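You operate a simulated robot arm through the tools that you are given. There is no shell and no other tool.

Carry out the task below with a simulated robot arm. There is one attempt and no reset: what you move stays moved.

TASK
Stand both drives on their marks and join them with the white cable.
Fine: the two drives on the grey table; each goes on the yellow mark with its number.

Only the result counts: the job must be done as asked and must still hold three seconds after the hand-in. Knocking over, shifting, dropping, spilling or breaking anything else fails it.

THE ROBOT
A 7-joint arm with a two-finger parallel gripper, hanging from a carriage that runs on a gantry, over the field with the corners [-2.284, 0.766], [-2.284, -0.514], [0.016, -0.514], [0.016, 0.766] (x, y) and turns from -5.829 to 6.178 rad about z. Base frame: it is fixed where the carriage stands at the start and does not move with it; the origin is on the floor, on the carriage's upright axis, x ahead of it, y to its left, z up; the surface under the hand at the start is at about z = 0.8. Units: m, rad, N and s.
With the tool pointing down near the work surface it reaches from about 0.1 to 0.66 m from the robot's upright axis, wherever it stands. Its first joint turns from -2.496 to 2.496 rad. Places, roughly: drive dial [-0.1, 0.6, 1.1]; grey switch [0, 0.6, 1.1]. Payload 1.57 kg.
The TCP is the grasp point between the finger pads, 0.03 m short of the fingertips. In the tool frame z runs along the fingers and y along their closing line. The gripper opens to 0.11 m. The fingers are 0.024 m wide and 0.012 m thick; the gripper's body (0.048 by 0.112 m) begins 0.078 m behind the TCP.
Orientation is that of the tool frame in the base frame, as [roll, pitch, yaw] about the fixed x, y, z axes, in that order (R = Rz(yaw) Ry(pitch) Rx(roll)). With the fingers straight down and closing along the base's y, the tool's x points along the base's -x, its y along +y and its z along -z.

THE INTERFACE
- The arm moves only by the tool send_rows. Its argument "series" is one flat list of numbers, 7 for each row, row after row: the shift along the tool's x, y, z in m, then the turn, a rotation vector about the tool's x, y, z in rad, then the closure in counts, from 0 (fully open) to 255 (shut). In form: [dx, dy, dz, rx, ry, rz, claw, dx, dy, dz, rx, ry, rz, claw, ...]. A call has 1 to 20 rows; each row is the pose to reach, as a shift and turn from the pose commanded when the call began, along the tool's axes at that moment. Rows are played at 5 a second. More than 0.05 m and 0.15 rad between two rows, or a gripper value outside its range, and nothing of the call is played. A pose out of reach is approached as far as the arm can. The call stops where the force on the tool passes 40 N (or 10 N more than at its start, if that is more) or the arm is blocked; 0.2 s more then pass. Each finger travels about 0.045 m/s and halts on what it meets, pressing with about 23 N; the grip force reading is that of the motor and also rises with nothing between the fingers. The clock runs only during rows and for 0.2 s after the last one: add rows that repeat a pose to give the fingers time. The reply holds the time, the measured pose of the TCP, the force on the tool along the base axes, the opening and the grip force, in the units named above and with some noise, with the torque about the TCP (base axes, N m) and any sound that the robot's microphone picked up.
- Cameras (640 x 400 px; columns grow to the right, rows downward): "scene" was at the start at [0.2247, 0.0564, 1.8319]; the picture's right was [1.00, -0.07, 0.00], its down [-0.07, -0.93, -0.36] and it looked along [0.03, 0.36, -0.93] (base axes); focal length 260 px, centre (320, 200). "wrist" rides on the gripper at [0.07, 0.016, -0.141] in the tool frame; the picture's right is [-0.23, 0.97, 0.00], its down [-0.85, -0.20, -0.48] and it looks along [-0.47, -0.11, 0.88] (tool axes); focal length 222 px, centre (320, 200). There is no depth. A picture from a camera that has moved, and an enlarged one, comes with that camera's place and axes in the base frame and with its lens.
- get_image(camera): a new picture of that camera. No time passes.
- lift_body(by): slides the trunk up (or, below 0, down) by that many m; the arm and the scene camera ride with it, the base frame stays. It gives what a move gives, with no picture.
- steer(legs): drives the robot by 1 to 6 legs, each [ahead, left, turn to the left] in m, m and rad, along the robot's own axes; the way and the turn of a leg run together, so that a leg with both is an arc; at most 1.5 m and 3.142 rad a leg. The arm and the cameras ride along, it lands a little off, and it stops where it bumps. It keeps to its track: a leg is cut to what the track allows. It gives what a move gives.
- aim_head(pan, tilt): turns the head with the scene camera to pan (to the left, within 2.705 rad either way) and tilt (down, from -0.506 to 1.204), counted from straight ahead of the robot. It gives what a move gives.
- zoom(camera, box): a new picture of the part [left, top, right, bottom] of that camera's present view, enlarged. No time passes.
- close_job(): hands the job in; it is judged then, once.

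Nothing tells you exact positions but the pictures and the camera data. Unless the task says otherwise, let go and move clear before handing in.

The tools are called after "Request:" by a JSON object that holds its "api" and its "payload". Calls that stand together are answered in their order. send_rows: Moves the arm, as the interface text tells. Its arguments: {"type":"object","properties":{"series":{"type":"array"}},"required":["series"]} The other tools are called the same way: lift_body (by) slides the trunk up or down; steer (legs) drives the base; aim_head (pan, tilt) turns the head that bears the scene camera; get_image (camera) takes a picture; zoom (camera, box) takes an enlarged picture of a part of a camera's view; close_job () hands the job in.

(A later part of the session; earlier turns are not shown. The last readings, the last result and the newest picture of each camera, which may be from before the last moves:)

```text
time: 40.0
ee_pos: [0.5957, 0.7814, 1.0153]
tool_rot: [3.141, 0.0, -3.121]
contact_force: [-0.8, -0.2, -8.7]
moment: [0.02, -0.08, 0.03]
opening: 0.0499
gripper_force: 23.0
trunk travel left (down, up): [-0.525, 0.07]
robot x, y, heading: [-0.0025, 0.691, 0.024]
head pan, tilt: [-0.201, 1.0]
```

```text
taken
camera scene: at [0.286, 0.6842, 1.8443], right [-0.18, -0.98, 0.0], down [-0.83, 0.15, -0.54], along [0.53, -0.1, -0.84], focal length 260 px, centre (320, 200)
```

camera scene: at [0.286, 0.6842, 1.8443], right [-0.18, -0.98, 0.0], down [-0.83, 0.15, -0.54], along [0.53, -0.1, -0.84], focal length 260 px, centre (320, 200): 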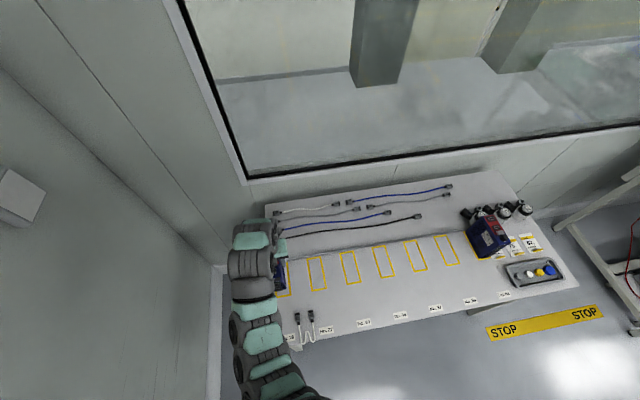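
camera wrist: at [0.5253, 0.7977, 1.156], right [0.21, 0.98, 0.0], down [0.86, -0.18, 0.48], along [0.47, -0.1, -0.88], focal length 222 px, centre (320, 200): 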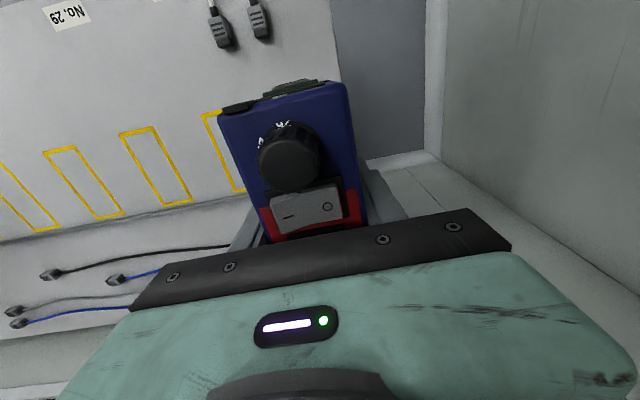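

The drive is hanging almost above mark 26, rotated about 0.02 rad. I'll measure the mark's visible edges to align.

Request:
{"api": "zoom", "payload": {"camera": "wrist", "box": [100, 80, 260, 220]}}

Request:
{"api": "zoom", "payload": {"camera": "scene", "box": [260, 230, 340, 310]}}

```text
2.86 times, centred on (180, 150) of wrist
camera zoom: at [0.5253, 0.7977, 1.156], right [0.21, 0.98, 0.0], down [0.86, -0.18, 0.48], along [0.47, -0.1, -0.88], focal length 635 px, centre (720, 343)
```

zoom: 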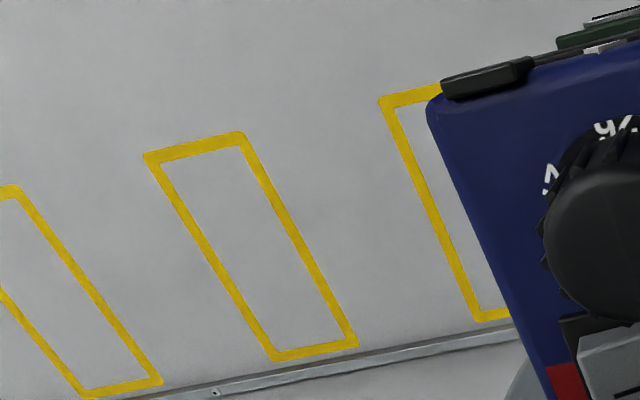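

```text
5.00 times, centred on (300, 270) of scene
camera zoom: at [0.286, 0.6842, 1.8443], right [-0.18, -0.98, 0.0], down [-0.83, 0.15, -0.54], along [0.53, -0.1, -0.84], focal length 1301 px, centre (420, -150)
```

zoom: 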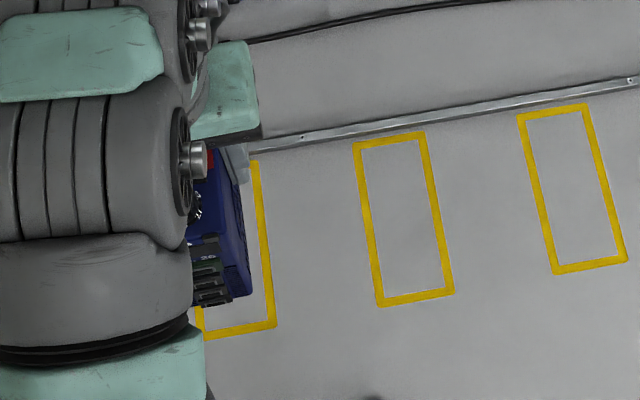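

Mark centres work out at 29 ≈ 0.501, 27 ≈ 0.6405 and 26 ≈ 0.7805 in y, with x ≈ 0.603. I'll correct the pose by about 7 mm and 0.02 rad, then lower the drive to just above the table.

Request:
{"api": "send_rows", "payload": {"series": [-0.0073, -0.0014, 0, 0, 0, 0.0206, 255, -0.0073, -0.0014, 0.03, 0, 0, 0.0206, 255, -0.0073, -0.0014, 0.06, 0, 0, 0.0206, 255, -0.0073, -0.0014, 0.085, 0, 0, 0.0206, 255, -0.0073, -0.0014, 0.1, 0, 0, 0.0206, 255, -0.0073, -0.0014, 0.1, 0, 0, 0.0206, 255]}}

Request:
{"api": "get_image", "payload": {"camera": "wrist"}}

Request:
{"api": "zoom", "payload": {"camera": "scene", "box": [260, 230, 340, 310]}}

```text
time: 41.4
ee_pos: [0.6015, 0.7826, 0.9146]
tool_rot: [3.142, 0.0, -3.141]
contact_force: [0.0, 0.7, -9.6]
moment: [0.0, -0.07, -0.01]
opening: 0.0499
gripper_force: 23.6
trunk travel left (down, up): [-0.525, 0.07]
robot x, y, heading: [-0.0042, 0.6903, 0.016]
head pan, tilt: [-0.201, 1.0]
```

```text
taken
camera wrist: at [0.5319, 0.7993, 1.0559], right [0.23, 0.97, 0.0], down [0.86, -0.2, 0.48], along [0.47, -0.11, -0.88], focal length 222 px, centre (320, 200)
```

wrist: 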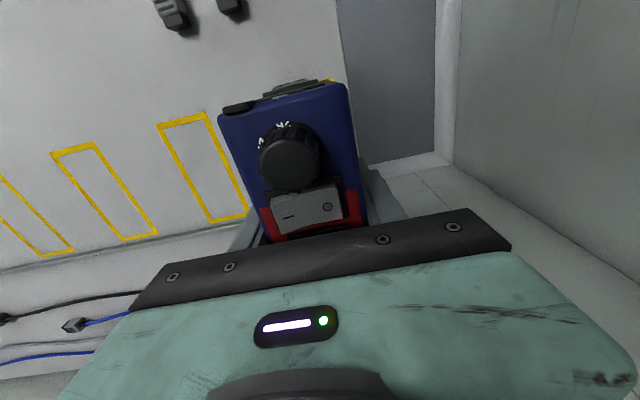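

```text
5.00 times, centred on (300, 270) of scene
camera zoom: at [0.286, 0.6842, 1.8444], right [-0.18, -0.98, 0.0], down [-0.83, 0.15, -0.54], along [0.53, -0.1, -0.84], focal length 1301 px, centre (420, -150)
```

zoom: 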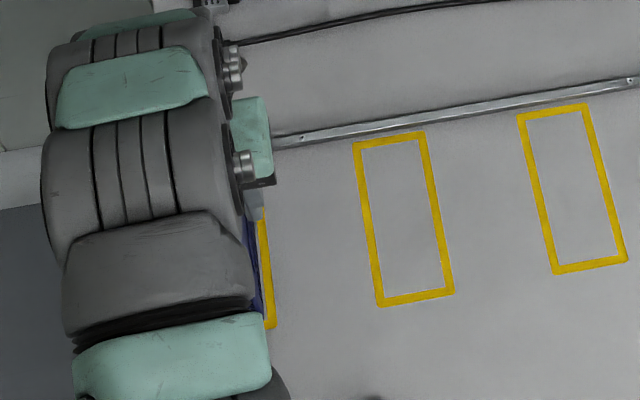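

Nearly down. I'll check the strip of mark 26 that is visible past the drive's front end for the final correction.

Request:
{"api": "zoom", "payload": {"camera": "wrist", "box": [140, 60, 380, 210]}}

```text
2.67 times, centred on (260, 135) of wrist
camera zoom: at [0.5319, 0.7993, 1.0559], right [0.23, 0.97, 0.0], down [0.86, -0.2, 0.48], along [0.47, -0.11, -0.88], focal length 592 px, centre (480, 373)
```

zoom: 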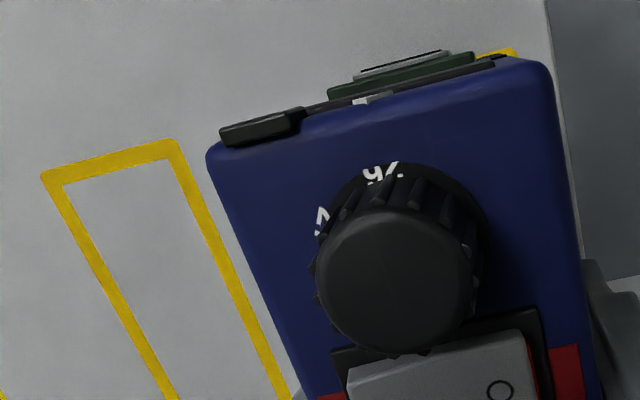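

Mark 26 centre comes out around (0.603, 0.781), so I'm about 1–2 mm off. I'll make a small correction and set the drive down gently.

Request:
{"api": "send_rows", "payload": {"series": [-0.001, -0.0013, 0.008, 0, 0, 0, 255, -0.001, -0.0013, 0.014, 0, 0, 0, 255, -0.001, -0.0013, 0.018, 0, 0, 0, 255, -0.001, -0.0013, 0.02, 0, 0, 0, 255, -0.001, -0.0013, 0.0205, 0, 0, 0, 255, -0.001, -0.0013, 0.0205, 0, 0, 0, 255]}}

```text
time: 42.8
ee_pos: [0.6026, 0.7803, 0.8942]
tool_rot: [-3.142, -0.001, 3.141]
contact_force: [-0.8, 0.3, -3.4]
moment: [0.15, -0.18, 0.04]
opening: 0.05
gripper_force: 22.8
trunk travel left (down, up): [-0.525, 0.07]
robot x, y, heading: [-0.0005, 0.6927, 0.02]
head pan, tilt: [-0.201, 1.0]
```

Force shows the table is taking the load. Releasing.

Request:
{"api": "send_rows", "payload": {"series": [0, 0, 0.0005, 0, 0, 0, 255, 0, 0, 0.0005, 0, 0, 0, 120, 0, 0, 0.0005, 0, 0, 0, 80, 0, 0, 0.0005, 0, 0, 0, 40, 0, 0, 0.0005, 0, 0, 0, 40, 0, 0, 0.0005, 0, 0, 0, 40]}}

Request:
{"api": "zoom", "payload": {"camera": "wrist", "box": [140, 60, 460, 260]}}

```text
time: 44.2
ee_pos: [0.6037, 0.7807, 0.8945]
tool_rot: [-3.141, -0.001, 3.142]
contact_force: [-0.8, 0.1, -0.3]
moment: [0.0, 0.0, -0.02]
opening: 0.0927
gripper_force: 0.1
trunk travel left (down, up): [-0.525, 0.07]
robot x, y, heading: [-0.0024, 0.6944, 0.025]
head pan, tilt: [-0.201, 1.0]
```

```text
2.00 times, centred on (300, 160) of wrist
camera zoom: at [0.5346, 0.7975, 1.0357], right [0.23, 0.97, 0.0], down [0.85, -0.2, 0.48], along [0.47, -0.11, -0.88], focal length 444 px, centre (360, 280)
```

zoom: 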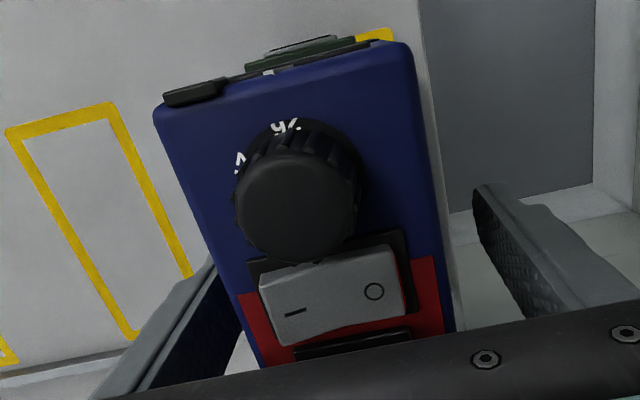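

Drive 26 is standing and released. I'll raise the hand straight up and look at the placement.

Request:
{"api": "send_rows", "payload": {"series": [0, 0, -0.03, 0, 0, 0, 20, 0, 0, -0.07, 0, 0, 0, 0, 0, 0, -0.11, 0, 0, 0, 0, 0, 0, -0.15, 0, 0, 0, 0, 0, 0, -0.19, 0, 0, 0, 0, 0, 0, -0.19, 0, 0, 0, 0]}}

Request:
{"api": "get_image", "payload": {"camera": "wrist"}}

Request:
{"api": "zoom", "payload": {"camera": "wrist", "box": [240, 40, 368, 200]}}

```text
time: 45.6
ee_pos: [0.6039, 0.78, 1.0838]
tool_rot: [-3.141, 0.002, 3.14]
contact_force: [0.5, 0.5, 0.0]
moment: [0.05, 0.02, 0.01]
opening: 0.1099
gripper_force: 0.0
trunk travel left (down, up): [-0.525, 0.07]
robot x, y, heading: [0.0001, 0.6922, 0.023]
head pan, tilt: [-0.201, 1.0]
```

```text
taken
camera wrist: at [0.5342, 0.7968, 1.2246], right [0.23, 0.97, 0.0], down [0.85, -0.2, 0.48], along [0.47, -0.11, -0.88], focal length 222 px, centre (320, 200)
```

wrist: 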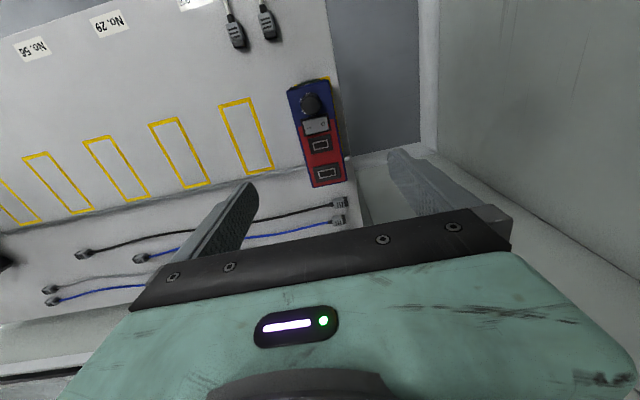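

```text
2.50 times, centred on (304, 120) of wrist
camera zoom: at [0.5342, 0.7968, 1.2246], right [0.23, 0.97, 0.0], down [0.85, -0.2, 0.48], along [0.47, -0.11, -0.88], focal length 555 px, centre (360, 400)
```

zoom: 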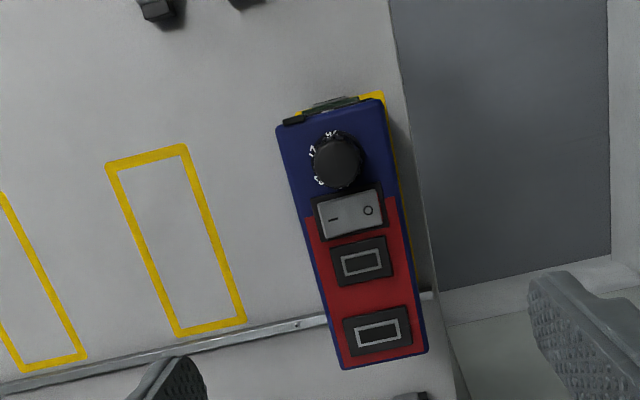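

Drive 26 sits squarely on mark 26. Now I'll straighten the heading and drive right to bring the hand over drive 27.

Request:
{"api": "steer", "payload": {"legs": [[-0.005, 0.0, -0.02], [0.0, -0.82, 0.0]]}}

Request:
{"api": "get_image", "payload": {"camera": "wrist"}}

Request:
{"api": "zoom", "payload": {"camera": "wrist", "box": [240, 60, 400, 200]}}

```text
time: 50.4
ee_pos: [0.601, -0.0684, 1.0819]
tool_rot: [-3.141, 0.0, 3.125]
contact_force: [-0.1, 0.0, -1.3]
moment: [0.05, -0.02, 0.02]
opening: 0.1099
gripper_force: 0.0
trunk travel left (down, up): [-0.525, 0.07]
robot x, y, heading: [-0.0057, -0.1436, 0.002]
head pan, tilt: [-0.201, 1.0]
```

```text
taken
camera wrist: at [0.5326, -0.0501, 1.2242], right [0.24, 0.97, 0.0], down [0.85, -0.21, 0.48], along [0.46, -0.12, -0.88], focal length 222 px, centre (320, 200)
```

wrist: 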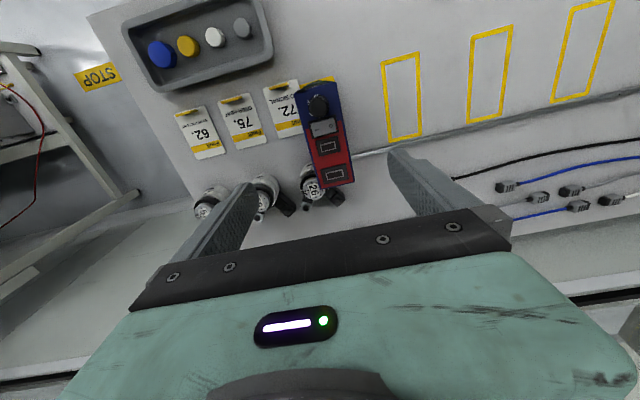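

```text
2.86 times, centred on (320, 130) of wrist
camera zoom: at [0.5326, -0.0501, 1.2242], right [0.24, 0.97, 0.0], down [0.85, -0.21, 0.48], along [0.46, -0.12, -0.88], focal length 635 px, centre (320, 400)
```

zoom: 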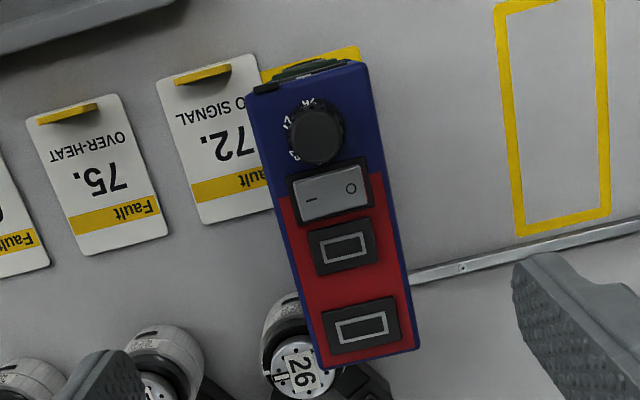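

Drive 27 is centred at about (0.606, −0.058), with the card "72" beside it on the table. I'll align and descend partway.

Request:
{"api": "send_rows", "payload": {"series": [-0.0033, 0.0101, 0, 0, 0, -0.0166, 0, -0.0033, 0.0101, 0.04, 0, 0, -0.0166, 0, -0.0033, 0.0101, 0.08, 0, 0, -0.0166, 0, -0.0033, 0.0101, 0.12, 0, 0, -0.0166, 0, -0.0033, 0.0101, 0.13, 0, 0, -0.0166, 0, -0.0033, 0.0101, 0.13, 0, 0, -0.0166, 0]}}

Request:
{"api": "get_image", "payload": {"camera": "wrist"}}

Request:
{"api": "get_image", "payload": {"camera": "scene"}}

```text
time: 51.8
ee_pos: [0.6077, -0.0581, 0.9521]
tool_rot: [-3.141, -0.001, 3.14]
contact_force: [0.8, -0.4, -0.5]
moment: [-0.01, 0.02, -0.01]
opening: 0.1103
gripper_force: 0.1
trunk travel left (down, up): [-0.525, 0.07]
robot x, y, heading: [-0.0037, -0.1474, 0.006]
head pan, tilt: [-0.201, 1.0]
```

```text
taken
camera wrist: at [0.5377, -0.042, 1.0935], right [0.23, 0.97, 0.0], down [0.85, -0.2, 0.48], along [0.47, -0.11, -0.88], focal length 222 px, centre (320, 200)
```

wrist: 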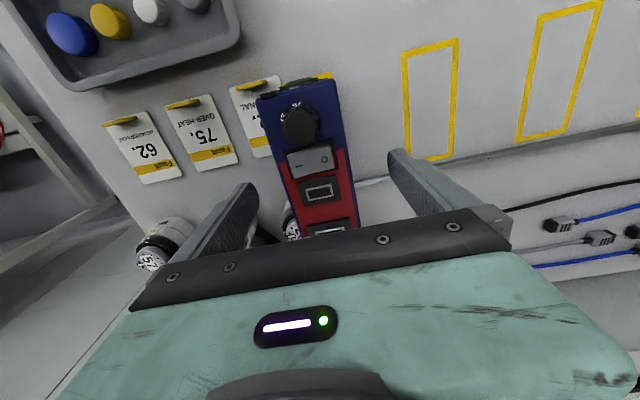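

```text
taken
camera scene: at [0.2827, -0.1586, 1.8445], right [-0.2, -0.98, 0.0], down [-0.83, 0.17, -0.54], along [0.53, -0.11, -0.84], focal length 260 px, centre (320, 200)
```

scene: 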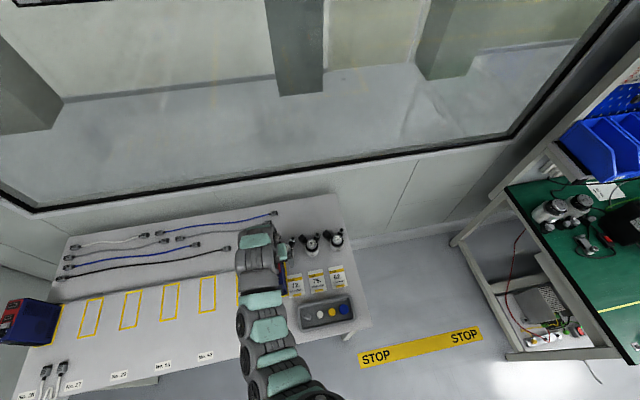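

Clear on both sides. Descending the rest and closing.

Request:
{"api": "send_rows", "payload": {"series": [0.001, 0, 0.02, 0, 0, 0, 0, 0.001, 0, 0.04, 0, 0, 0, 0, 0.001, 0, 0.057, 0, 0, 0, 0, 0.001, 0, 0.057, 0, 0, 0, 0, 0.001, 0, 0.057, 0, 0, 0, 60, 0.001, 0, 0.057, 0, 0, 0, 120, 0.001, 0, 0.057, 0, 0, 0, 255, 0.001, 0, 0.057, 0, 0, 0, 255, 0.001, 0, 0.057, 0, 0, 0, 255, 0.001, 0, 0.057, 0, 0, 0, 255, 0.001, 0, 0.057, 0, 0, 0, 255]}}

Request:
{"api": "get_image", "payload": {"camera": "wrist"}}

```text
time: 54.2
ee_pos: [0.6047, -0.0587, 0.8969]
tool_rot: [-3.138, 0.001, 3.139]
contact_force: [1.1, -2.4, 0.2]
moment: [-0.06, 0.12, 0.06]
opening: 0.0497
gripper_force: 23.1
trunk travel left (down, up): [-0.525, 0.07]
robot x, y, heading: [-0.0032, -0.145, 0.0]
head pan, tilt: [-0.201, 1.0]
```

```text
taken
camera wrist: at [0.5354, -0.0409, 1.0374], right [0.23, 0.97, 0.0], down [0.85, -0.2, 0.48], along [0.47, -0.11, -0.88], focal length 222 px, centre (320, 200)
```

wrist: 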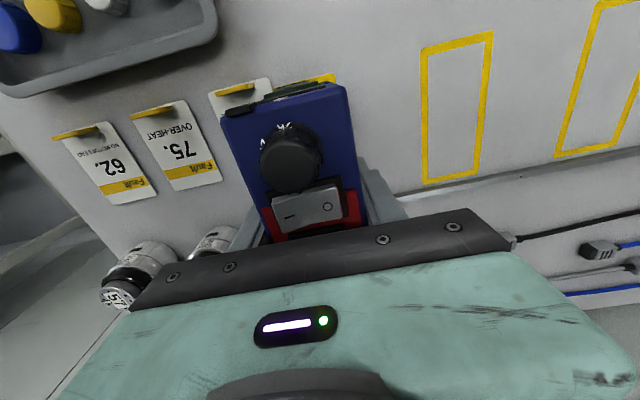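

Gripped (0.050 m, 23 N). Lifting straight up.

Request:
{"api": "send_rows", "payload": {"series": [0, 0, -0.01, 0, 0, 0, 255, 0, 0, -0.03, 0, 0, 0, 255, 0, 0, -0.06, 0, 0, 0, 255, 0, 0, -0.09, 0, 0, 0, 255, 0, 0, -0.12, 0, 0, 0, 255, 0, 0, -0.12, 0, 0, 0, 255]}}

Request:
{"api": "get_image", "payload": {"camera": "wrist"}}

```text
time: 55.6
ee_pos: [0.6033, -0.0584, 1.0152]
tool_rot: [-3.14, 0.002, 3.139]
contact_force: [0.1, 0.2, -8.5]
moment: [-0.06, -0.1, -0.02]
opening: 0.0499
gripper_force: 22.7
trunk travel left (down, up): [-0.525, 0.07]
robot x, y, heading: [-0.011, -0.1444, 0.002]
head pan, tilt: [-0.201, 1.0]
```

```text
taken
camera wrist: at [0.5338, -0.0418, 1.157], right [0.23, 0.97, 0.0], down [0.85, -0.2, 0.48], along [0.47, -0.11, -0.88], focal length 222 px, centre (320, 200)
```

wrist: 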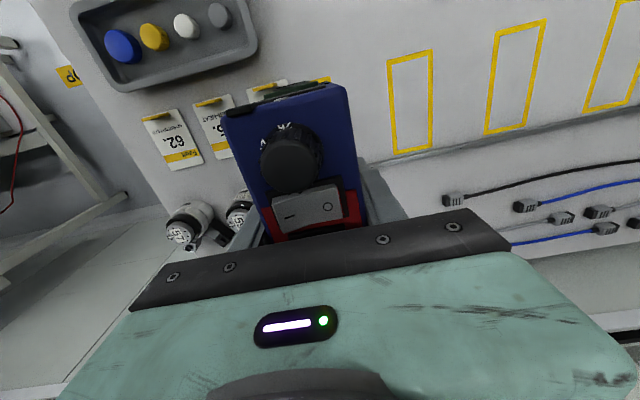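

Held cleanly. Driving left about 0.69 m toward mark 27.

Request:
{"api": "steer", "payload": {"legs": [[0.003, 0.69, -0.002]]}}

Request:
{"api": "get_image", "payload": {"camera": "wrist"}}

Request:
{"api": "zoom", "payload": {"camera": "wrist", "box": [80, 60, 240, 220]}}

Request:
{"api": "get_image", "payload": {"camera": "scene"}}

```text
time: 59.4
ee_pos: [0.604, 0.6378, 1.0141]
tool_rot: [-3.141, 0.001, -3.141]
contact_force: [1.2, -0.4, -8.1]
moment: [0.0, -0.06, -0.02]
opening: 0.0499
gripper_force: 22.4
trunk travel left (down, up): [-0.525, 0.07]
robot x, y, heading: [-0.0042, 0.5533, 0.002]
head pan, tilt: [-0.201, 1.0]
```

```text
taken
camera wrist: at [0.5348, 0.6556, 1.1567], right [0.23, 0.97, 0.0], down [0.85, -0.2, 0.48], along [0.47, -0.11, -0.88], focal length 222 px, centre (320, 200)
```

wrist: 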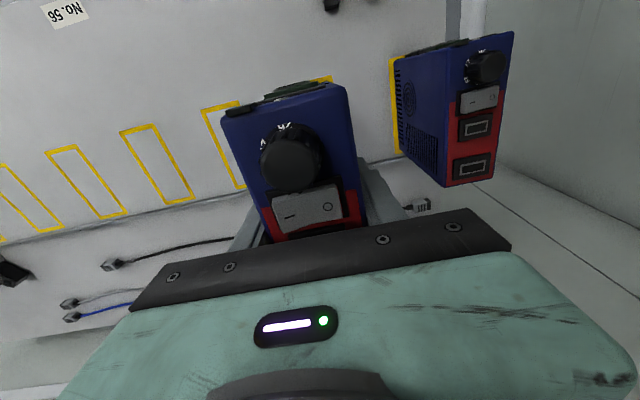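

```text
2.50 times, centred on (160, 140) of wrist
camera zoom: at [0.5348, 0.6556, 1.1567], right [0.23, 0.97, 0.0], down [0.85, -0.2, 0.48], along [0.47, -0.11, -0.88], focal length 555 px, centre (720, 350)
```

zoom: 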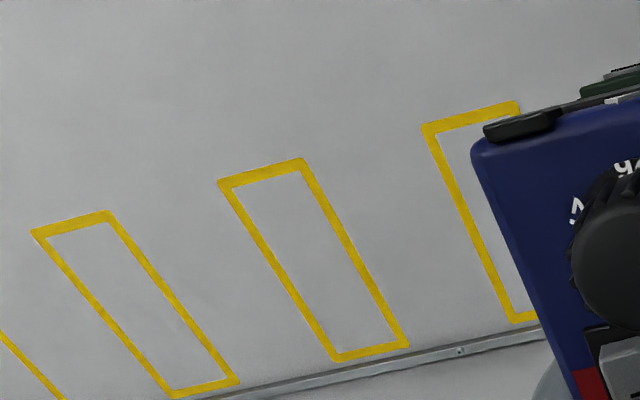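

```text
taken
camera scene: at [0.2835, 0.5389, 1.8443], right [-0.2, -0.98, 0.0], down [-0.83, 0.17, -0.54], along [0.53, -0.11, -0.84], focal length 260 px, centre (320, 200)
```

scene: 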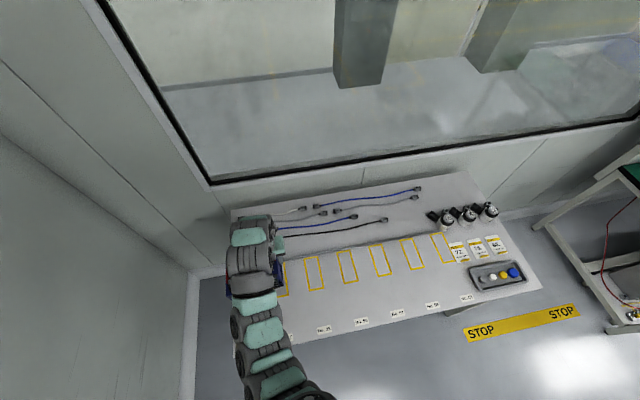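

Already close: TCP at (0.605, 0.639) versus mark 27 at (0.603, 0.641), with heading aligned. I'll nudge 2 mm and lower.

Request:
{"api": "send_rows", "payload": {"series": [0.001, 0.0022, 0.02, 0, 0, 0, 255, 0.001, 0.0022, 0.05, 0, 0, 0, 255, 0.001, 0.0022, 0.08, 0, 0, 0, 255, 0.001, 0.0022, 0.1, 0, 0, 0, 255, 0.001, 0.0022, 0.1, 0, 0, 0, 255]}}

Request:
{"api": "zoom", "payload": {"camera": "wrist", "box": [120, 40, 420, 200]}}

```text
time: 60.6
ee_pos: [0.6038, 0.6401, 0.9139]
tool_rot: [-3.139, 0.0, 3.137]
contact_force: [-0.7, -0.7, -9.0]
moment: [-0.01, -0.08, 0.0]
opening: 0.0499
gripper_force: 23.4
trunk travel left (down, up): [-0.525, 0.07]
robot x, y, heading: [-0.004, 0.5539, 0.006]
head pan, tilt: [-0.201, 1.0]
```

```text
2.13 times, centred on (270, 120) of wrist
camera zoom: at [0.5345, 0.6573, 1.0555], right [0.23, 0.97, 0.0], down [0.85, -0.2, 0.48], along [0.47, -0.11, -0.88], focal length 474 px, centre (427, 371)
```

zoom: 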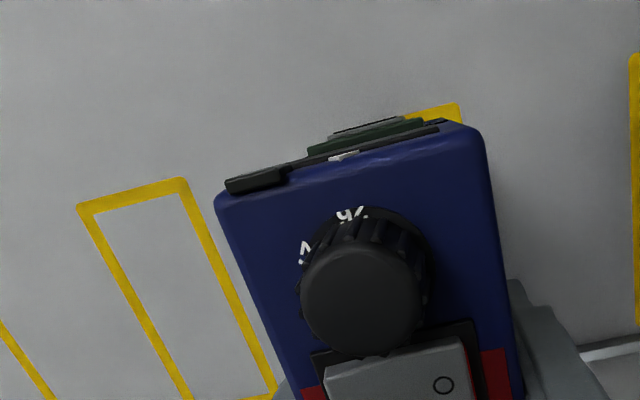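

Alignment is within about 2 mm. Setting the drive down and releasing only slightly at first.

Request:
{"api": "send_rows", "payload": {"series": [0.0005, 0.001, 0.008, 0, 0, 0, 255, 0.0005, 0.001, 0.014, 0, 0, 0, 255, 0.0005, 0.001, 0.017, 0, 0, 0, 255, 0.0005, 0.001, 0.0183, 0, 0, 0, 255, 0.0005, 0.001, 0.0183, 0, 0, 0, 255]}}

```text
time: 61.8
ee_pos: [0.6025, 0.6413, 0.8961]
tool_rot: [-3.141, 0.0, 3.141]
contact_force: [-1.0, 0.2, -8.7]
moment: [0.02, -0.04, 0.0]
opening: 0.0502
gripper_force: 22.8
trunk travel left (down, up): [-0.525, 0.07]
robot x, y, heading: [-0.0035, 0.5523, 0.006]
head pan, tilt: [-0.201, 1.0]
```

Still carrying full weight, so it isn't touching yet. I'll lower in sub-millimetre steps.

Request:
{"api": "send_rows", "payload": {"series": [0, 0, 0.0008, 0, 0, 0, 255, 0, 0, 0.0016, 0, 0, 0, 255, 0, 0, 0.002, 0, 0, 0, 255, 0, 0, 0.002, 0, 0, 0, 255]}}

```text
time: 62.8
ee_pos: [0.6036, 0.6419, 0.8952]
tool_rot: [-3.139, 0.001, 3.141]
contact_force: [-8.5, 0.1, 18.3]
moment: [0.35, -0.12, 0.12]
opening: 0.0499
gripper_force: 23.4
trunk travel left (down, up): [-0.525, 0.07]
robot x, y, heading: [-0.002, 0.5513, 0.002]
head pan, tilt: [-0.201, 1.0]
```

In contact now and pressing a little. I'll ease back about 1 mm and release.

Request:
{"api": "send_rows", "payload": {"series": [0, 0, -0.0008, 0, 0, 0, 255, 0, 0, -0.001, 0, 0, 0, 255, 0, 0, -0.001, 0, 0, 0, 160, 0, 0, -0.001, 0, 0, 0, 100, 0, 0, -0.001, 0, 0, 0, 60, 0, 0, -0.001, 0, 0, 0, 60, 0, 0, -0.001, 0, 0, 0, 60]}}

Request:
{"api": "get_image", "payload": {"camera": "wrist"}}

```text
time: 64.4
ee_pos: [0.6035, 0.6418, 0.8949]
tool_rot: [-3.141, 0.0, 3.138]
contact_force: [-0.1, 0.3, 0.2]
moment: [0.01, 0.03, -0.02]
opening: 0.0841
gripper_force: 0.2
trunk travel left (down, up): [-0.525, 0.07]
robot x, y, heading: [-0.0044, 0.5471, -0.001]
head pan, tilt: [-0.201, 1.0]
```

```text
taken
camera wrist: at [0.5341, 0.6583, 1.0375], right [0.23, 0.97, 0.0], down [0.85, -0.2, 0.48], along [0.47, -0.11, -0.88], focal length 222 px, centre (320, 200)
```

wrist: 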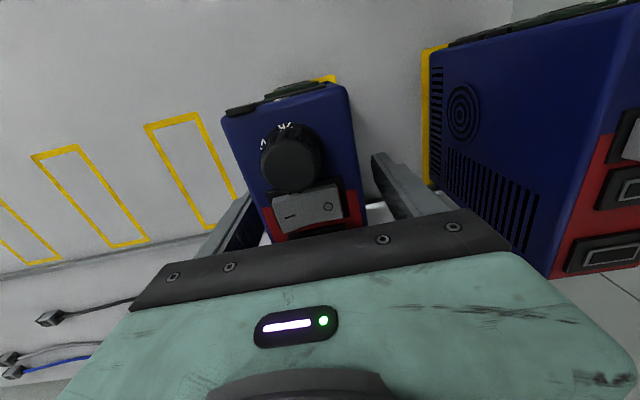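

Released. Raising the hand straight up.

Request:
{"api": "send_rows", "payload": {"series": [0, 0, -0.03, 0, 0, 0, 60, 0, 0, -0.07, 0, 0, 0, 60, 0, 0, -0.11, 0, 0, 0, 60, 0, 0, -0.15, 0, 0, 0, 60, 0, 0, -0.19, 0, 0, 0, 60, 0, 0, -0.19, 0, 0, 0, 60]}}

Request:
{"api": "zoom", "payload": {"camera": "wrist", "box": [200, 0, 520, 200]}}

Request:
{"api": "get_image", "payload": {"camera": "wrist"}}

```text
time: 65.8
ee_pos: [0.6012, 0.6431, 1.0871]
tool_rot: [-3.141, 0.0, 3.141]
contact_force: [0.1, 0.8, -0.2]
moment: [0.0, 0.06, 0.01]
opening: 0.084
gripper_force: 0.1
trunk travel left (down, up): [-0.525, 0.07]
robot x, y, heading: [-0.006, 0.5486, 0.002]
head pan, tilt: [-0.201, 1.0]
```

```text
2.00 times, centred on (360, 100) of wrist
camera zoom: at [0.532, 0.6594, 1.2283], right [0.23, 0.97, 0.0], down [0.85, -0.2, 0.48], along [0.47, -0.11, -0.88], focal length 444 px, centre (240, 400)
```

zoom: 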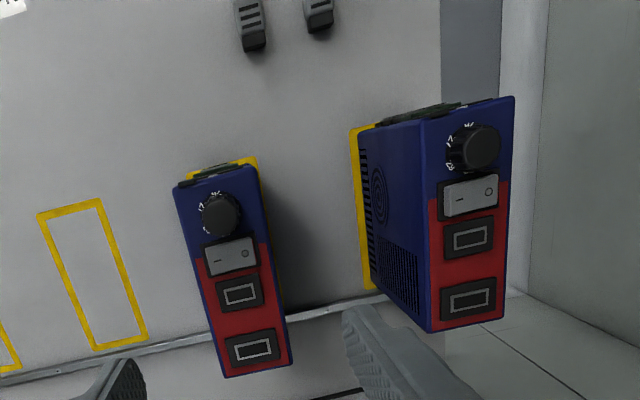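

```text
taken
camera wrist: at [0.532, 0.6594, 1.2283], right [0.23, 0.97, 0.0], down [0.85, -0.2, 0.48], along [0.47, -0.11, -0.88], focal length 222 px, centre (320, 200)
```

wrist: 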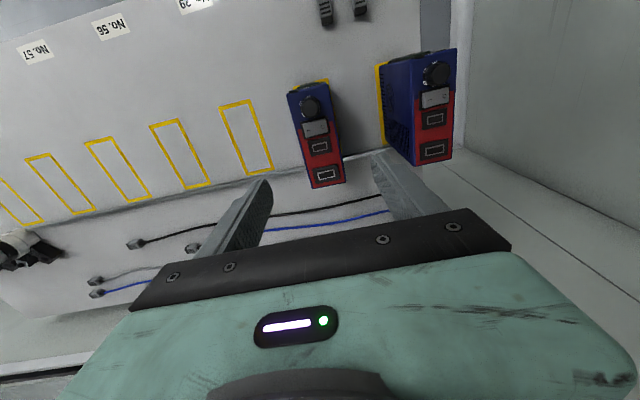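

Both drives now stand on marks 26 and 27. Next I'll bring the hand back over the curled white cable to inspect its connectors and the sockets closely.

Request:
{"api": "send_rows", "payload": {"series": [0.03, 0.01, 0, 0, 0, 0, 60, 0.07, 0.02, 0, 0, 0, 0, 60, 0.11, 0.04, 0, 0, 0, 0, 60, 0.15, 0.06, 0, 0, 0, 0, 60, 0.19, 0.07, 0.0, 0, 0, 0, 60, 0.21, 0.075, 0.0, 0, 0, 0, 60, 0.21, 0.075, 0.0, 0, 0, 0, 60]}}

Request:
{"api": "get_image", "payload": {"camera": "wrist"}}

Request:
{"api": "get_image", "payload": {"camera": "scene"}}

```text
time: 67.4
ee_pos: [0.3929, 0.7152, 1.0844]
tool_rot: [-3.14, 0.0, 3.139]
contact_force: [0.4, 0.2, 0.0]
moment: [0.01, 0.01, -0.02]
opening: 0.0841
gripper_force: 0.1
trunk travel left (down, up): [-0.525, 0.07]
robot x, y, heading: [-0.0061, 0.5546, 0.001]
head pan, tilt: [-0.201, 1.0]
```

```text
taken
camera wrist: at [0.3229, 0.7334, 1.226], right [0.23, 0.97, 0.0], down [0.85, -0.2, 0.48], along [0.47, -0.11, -0.88], focal length 222 px, centre (320, 200)
```

wrist: 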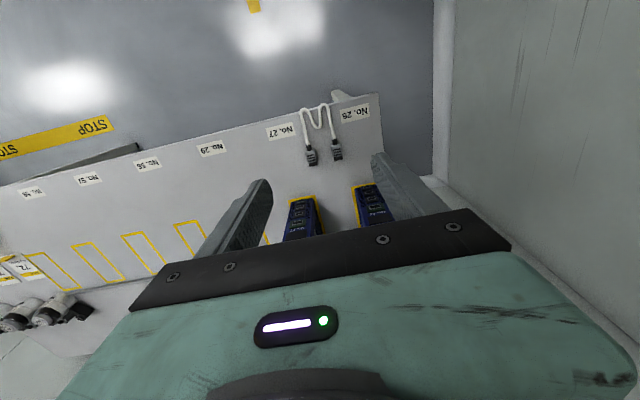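

```text
taken
camera scene: at [0.2837, 0.5389, 1.8445], right [-0.2, -0.98, 0.0], down [-0.83, 0.17, -0.54], along [0.53, -0.11, -0.84], focal length 260 px, centre (320, 200)
```

scene: 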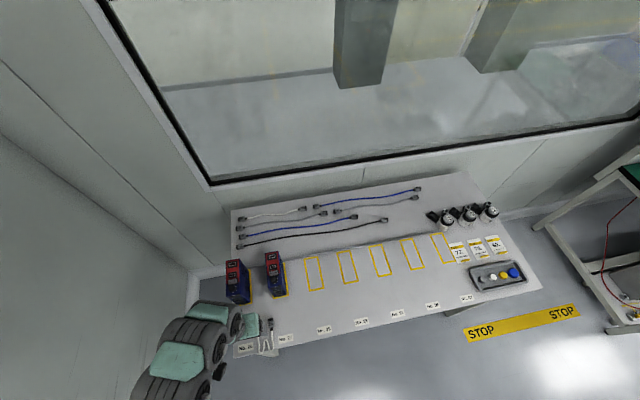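

I can see the drive fronts and the connectors well. Zooming in on both.

Request:
{"api": "zoom", "payload": {"camera": "wrist", "box": [270, 180, 420, 250]}}

Request:
{"api": "zoom", "payload": {"camera": "wrist", "box": [290, 95, 354, 170]}}

Request:
{"api": "zoom", "payload": {"camera": "scene", "box": [215, 240, 305, 310]}}

Request:
{"api": "zoom", "payload": {"camera": "scene", "box": [225, 305, 295, 365]}}

```text
4.27 times, centred on (345, 215) of wrist
camera zoom: at [0.3229, 0.7334, 1.226], right [0.23, 0.97, 0.0], down [0.85, -0.2, 0.48], along [0.47, -0.11, -0.88], focal length 948 px, centre (213, 136)
```

zoom: 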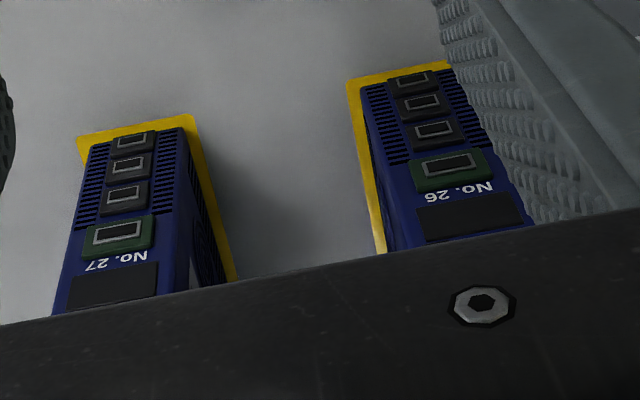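

```text
5.33 times, centred on (322, 132) of wrist
camera zoom: at [0.3229, 0.7334, 1.226], right [0.23, 0.97, 0.0], down [0.85, -0.2, 0.48], along [0.47, -0.11, -0.88], focal length 1185 px, centre (309, 560)
```

zoom: 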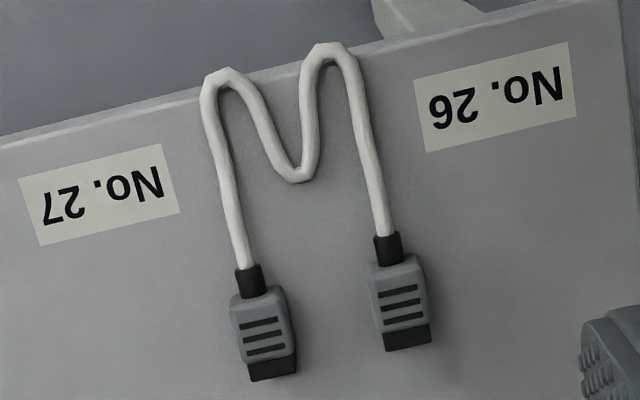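

```text
5.71 times, centred on (260, 275) of scene
camera zoom: at [0.2837, 0.5389, 1.8445], right [-0.2, -0.98, 0.0], down [-0.83, 0.17, -0.54], along [0.53, -0.11, -0.84], focal length 1487 px, centre (663, -229)
```

zoom: 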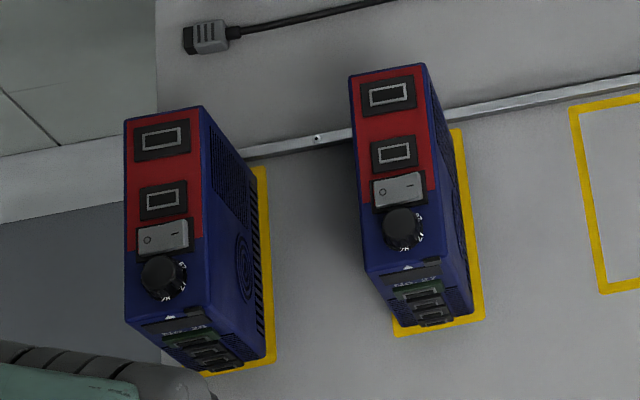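

```text
6.67 times, centred on (260, 335) of scene
camera zoom: at [0.2837, 0.5389, 1.8445], right [-0.2, -0.98, 0.0], down [-0.83, 0.17, -0.54], along [0.53, -0.11, -0.84], focal length 1734 px, centre (720, -700)
```

zoom: 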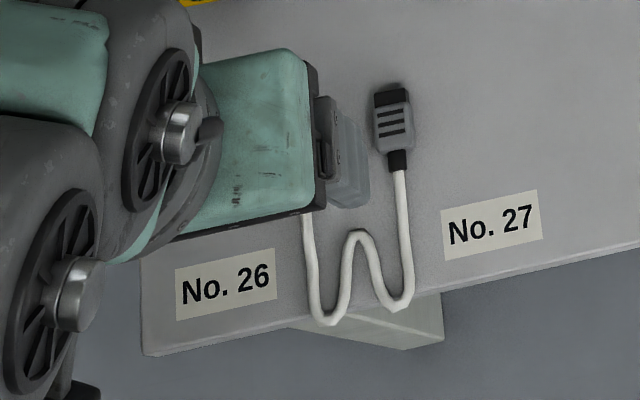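

The connector tips look about 17 mm wide, close to the green socket, while the lower dark ones look smaller. I'll zoom tighter to compare sizes accurately.

Request:
{"api": "zoom", "payload": {"camera": "wrist", "box": [284, 208, 316, 248]}}

Request:
{"api": "zoom", "payload": {"camera": "scene", "box": [260, 245, 292, 280]}}

Request:
{"api": "zoom", "payload": {"camera": "wrist", "box": [300, 140, 345, 168]}}

```text
10.00 times, centred on (300, 228) of wrist
camera zoom: at [0.3229, 0.7334, 1.226], right [0.23, 0.97, 0.0], down [0.85, -0.2, 0.48], along [0.47, -0.11, -0.88], focal length 2221 px, centre (520, -80)
```

zoom: 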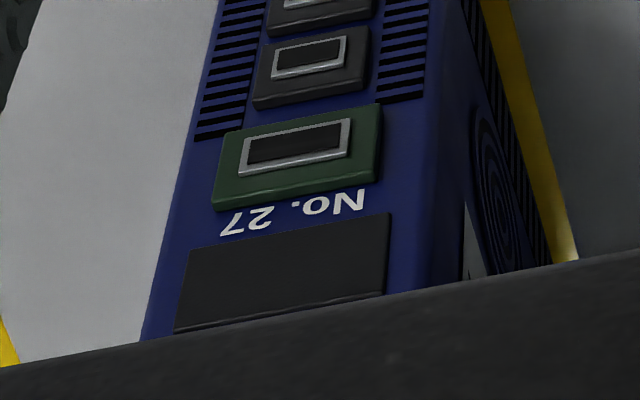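

```text
11.43 times, centred on (276, 262) of scene
camera zoom: at [0.2837, 0.5389, 1.8445], right [-0.2, -0.98, 0.0], down [-0.83, 0.17, -0.54], along [0.53, -0.11, -0.84], focal length 2973 px, centre (823, -514)
```

zoom: 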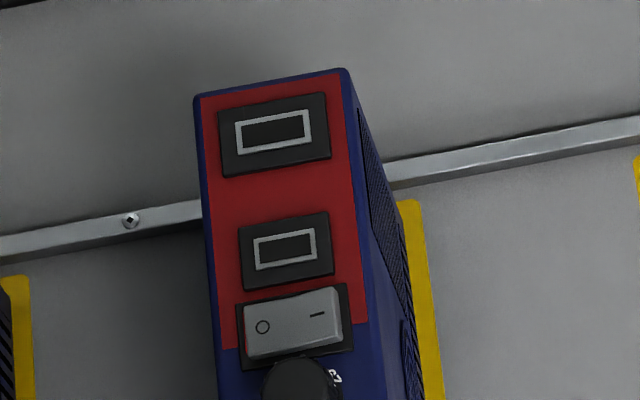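

```text
14.22 times, centred on (322, 154) of wrist
camera zoom: at [0.3229, 0.7334, 1.226], right [0.23, 0.97, 0.0], down [0.85, -0.2, 0.48], along [0.47, -0.11, -0.88], focal length 3159 px, centre (284, 854)
```

zoom: 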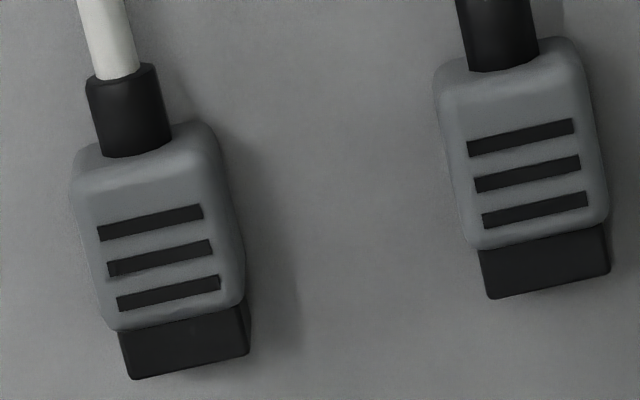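

The tip is about 17 mm wide. The green socket opening (≈18 mm) fits it, and the three dark ones (≈12 mm) do not. I'll tilt the hand to look at the drive fronts nearly head-on and fix the socket heights.

Request:
{"api": "send_rows", "payload": {"series": [0, 0, 0.01, 0, -0.13, 0, 60, 0, 0, 0.02, 0, -0.26, 0, 60, 0, 0, 0.03, 0, -0.39, 0, 60, 0, 0, 0.04, 0, -0.52, 0, 60, 0, 0, 0.05, 0, -0.65, 0, 60, 0, 0, 0.06, 0, -0.7, 0, 60, 0, 0, 0.06, 0, -0.7, 0, 60]}}

Request:
{"api": "get_image", "payload": {"camera": "wrist"}}

```text
time: 69.0
ee_pos: [0.3941, 0.7161, 1.0269]
tool_rot: [3.14, 0.7, 3.14]
contact_force: [-0.3, -0.9, -0.1]
moment: [0.0, 0.02, 0.01]
opening: 0.0843
gripper_force: 0.0
out of reach, approached as far as the arm can: row 1, 2, 3, 4, 5
trunk travel left (down, up): [-0.525, 0.07]
robot x, y, heading: [-0.0095, 0.5468, -0.001]
head pan, tilt: [-0.201, 1.0]
```

```text
taken
camera wrist: at [0.2498, 0.7339, 1.0898], right [0.18, 0.97, 0.15], down [0.34, -0.2, 0.92], along [0.92, -0.11, -0.37], focal length 222 px, centre (320, 200)
```

wrist: 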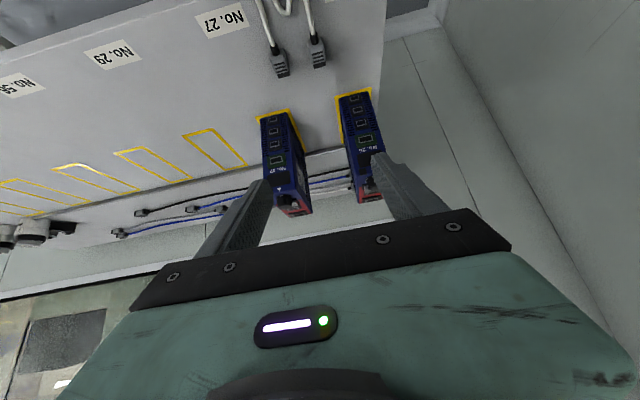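

The tilted view shows both fronts and both connectors. Zooming in on the faces.

Request:
{"api": "zoom", "payload": {"camera": "wrist", "box": [250, 100, 314, 220]}}

Request:
{"api": "zoom", "payload": {"camera": "wrist", "box": [264, 120, 296, 170]}}

Request:
{"api": "zoom", "payload": {"camera": "wrist", "box": [335, 80, 385, 150]}}

Request:
{"api": "zoom", "payload": {"camera": "wrist", "box": [260, 20, 340, 90]}}

```text
3.33 times, centred on (282, 160) of wrist
camera zoom: at [0.2498, 0.7339, 1.0898], right [0.18, 0.97, 0.15], down [0.34, -0.2, 0.92], along [0.92, -0.11, -0.37], focal length 740 px, centre (447, 333)
```

zoom: 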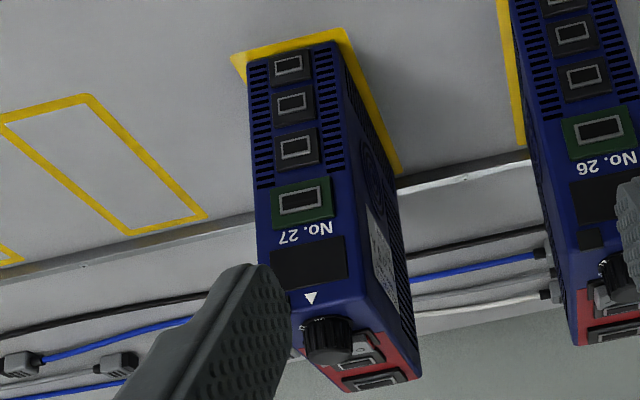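

```text
8.00 times, centred on (280, 145) of wrist
camera zoom: at [0.2498, 0.7339, 1.0898], right [0.18, 0.97, 0.15], down [0.34, -0.2, 0.92], along [0.92, -0.11, -0.37], focal length 1777 px, centre (640, 640)
```

zoom: 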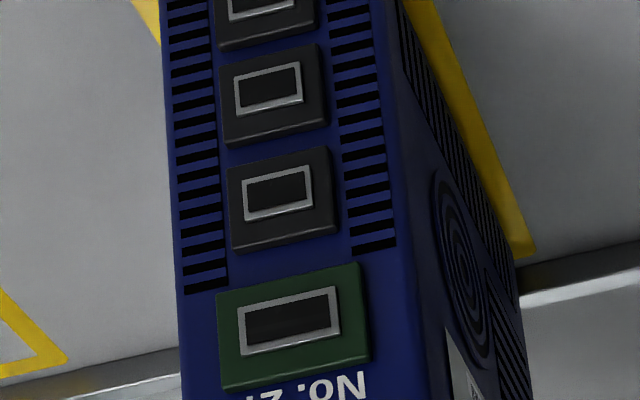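

```text
5.71 times, centred on (360, 115) of wrist
camera zoom: at [0.2498, 0.7339, 1.0898], right [0.18, 0.97, 0.15], down [0.34, -0.2, 0.92], along [0.92, -0.11, -0.37], focal length 1269 px, centre (91, 686)
```

zoom: 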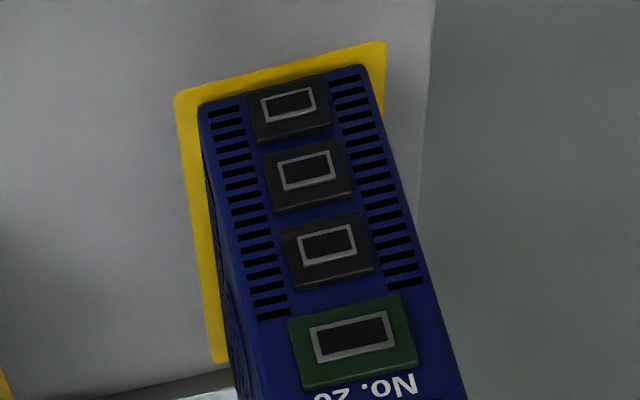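

```text
5.71 times, centred on (300, 55) of wrist
camera zoom: at [0.2498, 0.7339, 1.0898], right [0.18, 0.97, 0.15], down [0.34, -0.2, 0.92], along [0.92, -0.11, -0.37], focal length 1269 px, centre (434, 1029)
```

zoom: 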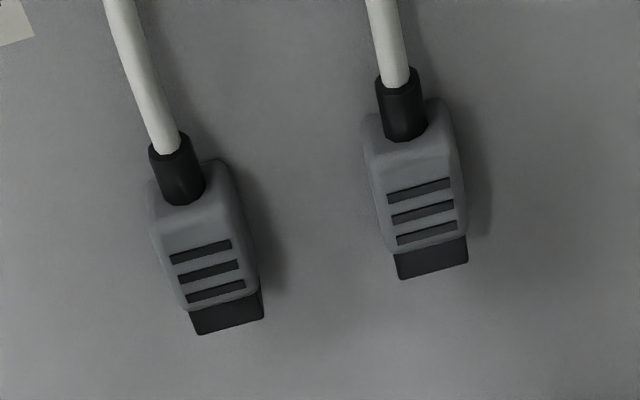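

Triangulating the two views gives the table at z≈0.800, and the green sockets at about z≈0.893 on front faces at x≈0.54. Connector A is at y≈0.736 and B at y≈0.687, with tips ending at x≈0.465. I'll bring the tool upright again and go above connector A.

Request:
{"api": "send_rows", "payload": {"series": [0, 0, 0, 0, 0.14, 0, 100, 0, 0, 0, 0, 0.28, 0, 130, 0, 0, 0, 0, 0.42, 0, 150, 0, 0, 0, 0, 0.56, 0, 160, 0, 0, 0, 0, 0.7, 0, 172, 0, 0, 0, 0, 0.7, 0, 172]}}

Request:
{"api": "get_image", "payload": {"camera": "wrist"}}

```text
time: 70.4
ee_pos: [0.3926, 0.7174, 1.027]
tool_rot: [3.141, -0.002, 3.14]
contact_force: [-0.5, 0.7, -0.3]
moment: [-0.04, 0.02, 0.0]
opening: 0.0359
gripper_force: 0.0
out of reach, approached as far as the arm can: row 1, 2
trunk travel left (down, up): [-0.525, 0.07]
robot x, y, heading: [-0.0048, 0.5511, 0.006]
head pan, tilt: [-0.201, 1.0]
```

```text
taken
camera wrist: at [0.3241, 0.7344, 1.1674], right [0.23, 0.97, 0.0], down [0.86, -0.2, 0.48], along [0.46, -0.11, -0.88], focal length 222 px, centre (320, 200)
```

wrist: 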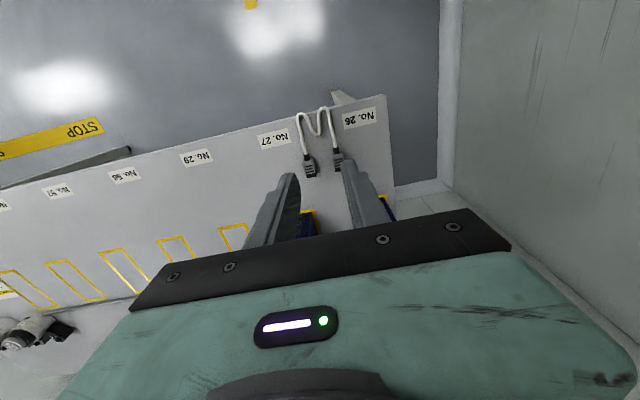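

Upright again. Moving above connector A at reduced height for a close look.

Request:
{"api": "send_rows", "payload": {"series": [-0.016, 0.006, 0.03, 0, 0, 0, 172, -0.032, 0.012, 0.06, 0, 0, 0, 172, -0.049, 0.0187, 0.09, 0, 0, 0, 172, -0.049, 0.0187, 0.11, 0, 0, 0, 172, -0.049, 0.0187, 0.11, 0, 0, 0, 172]}}

Request:
{"api": "get_image", "payload": {"camera": "wrist"}}

Request:
{"api": "zoom", "payload": {"camera": "wrist", "box": [240, 90, 400, 240]}}

```text
time: 71.6
ee_pos: [0.4434, 0.738, 0.9152]
tool_rot: [-3.141, 0.0, 3.141]
contact_force: [0.5, 0.0, 0.0]
moment: [-0.04, -0.03, 0.0]
opening: 0.036
gripper_force: 0.0
trunk travel left (down, up): [-0.525, 0.07]
robot x, y, heading: [-0.0049, 0.5459, 0.005]
head pan, tilt: [-0.201, 1.0]
```

```text
taken
camera wrist: at [0.373, 0.7547, 1.0559], right [0.23, 0.97, 0.0], down [0.85, -0.2, 0.48], along [0.47, -0.11, -0.88], focal length 222 px, centre (320, 200)
```

wrist: 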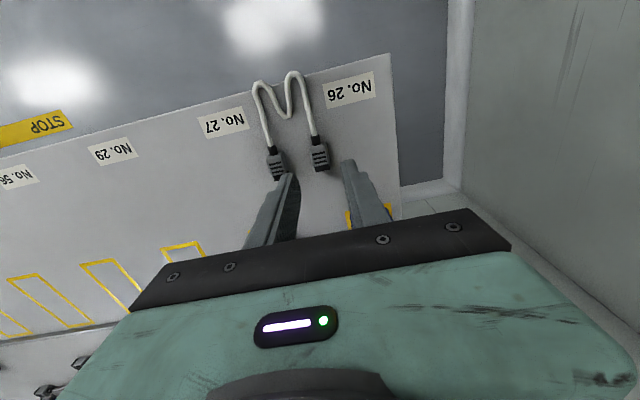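

```text
2.67 times, centred on (320, 165) of wrist
camera zoom: at [0.373, 0.7547, 1.0559], right [0.23, 0.97, 0.0], down [0.85, -0.2, 0.48], along [0.47, -0.11, -0.88], focal length 592 px, centre (320, 293)
```

zoom: 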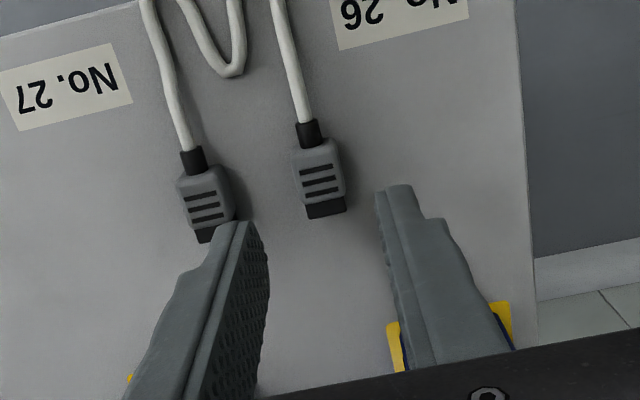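

Connector A is at y≈0.736, so I need a 2 mm shift. Descending around it with the fingers 36 mm apart, clear of connector B.

Request:
{"api": "send_rows", "payload": {"series": [0, -0.0018, 0.0, 0, 0, 0, 172, 0, -0.0018, 0.03, 0, 0, 0, 172, 0, -0.0018, 0.055, 0, 0, 0, 172, 0, -0.0018, 0.07, 0, 0, 0, 172, 0, -0.0018, 0.07, 0, 0, 0, 172]}}

Request:
{"api": "zoom", "payload": {"camera": "wrist", "box": [240, 90, 400, 240]}}

```text
time: 72.8
ee_pos: [0.4437, 0.7347, 0.8455]
tool_rot: [-3.14, 0.0, 3.14]
contact_force: [0.2, -0.2, 0.1]
moment: [-0.02, 0.03, 0.01]
opening: 0.0355
gripper_force: 0.1
trunk travel left (down, up): [-0.525, 0.07]
robot x, y, heading: [-0.0037, 0.5513, 0.003]
head pan, tilt: [-0.201, 1.0]
```

```text
2.67 times, centred on (320, 165) of wrist
camera zoom: at [0.3747, 0.7513, 0.9867], right [0.23, 0.97, 0.0], down [0.85, -0.2, 0.48], along [0.47, -0.11, -0.88], focal length 592 px, centre (320, 293)
```

zoom: 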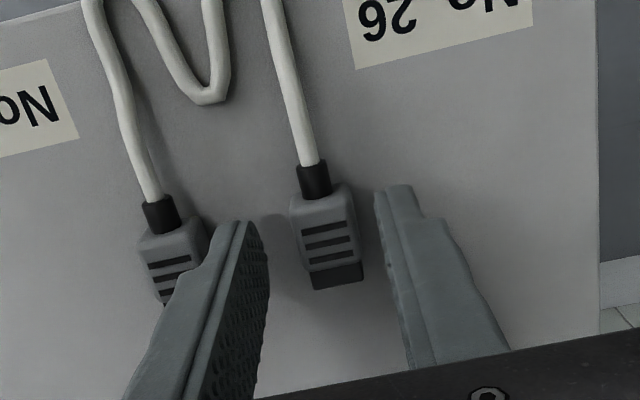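

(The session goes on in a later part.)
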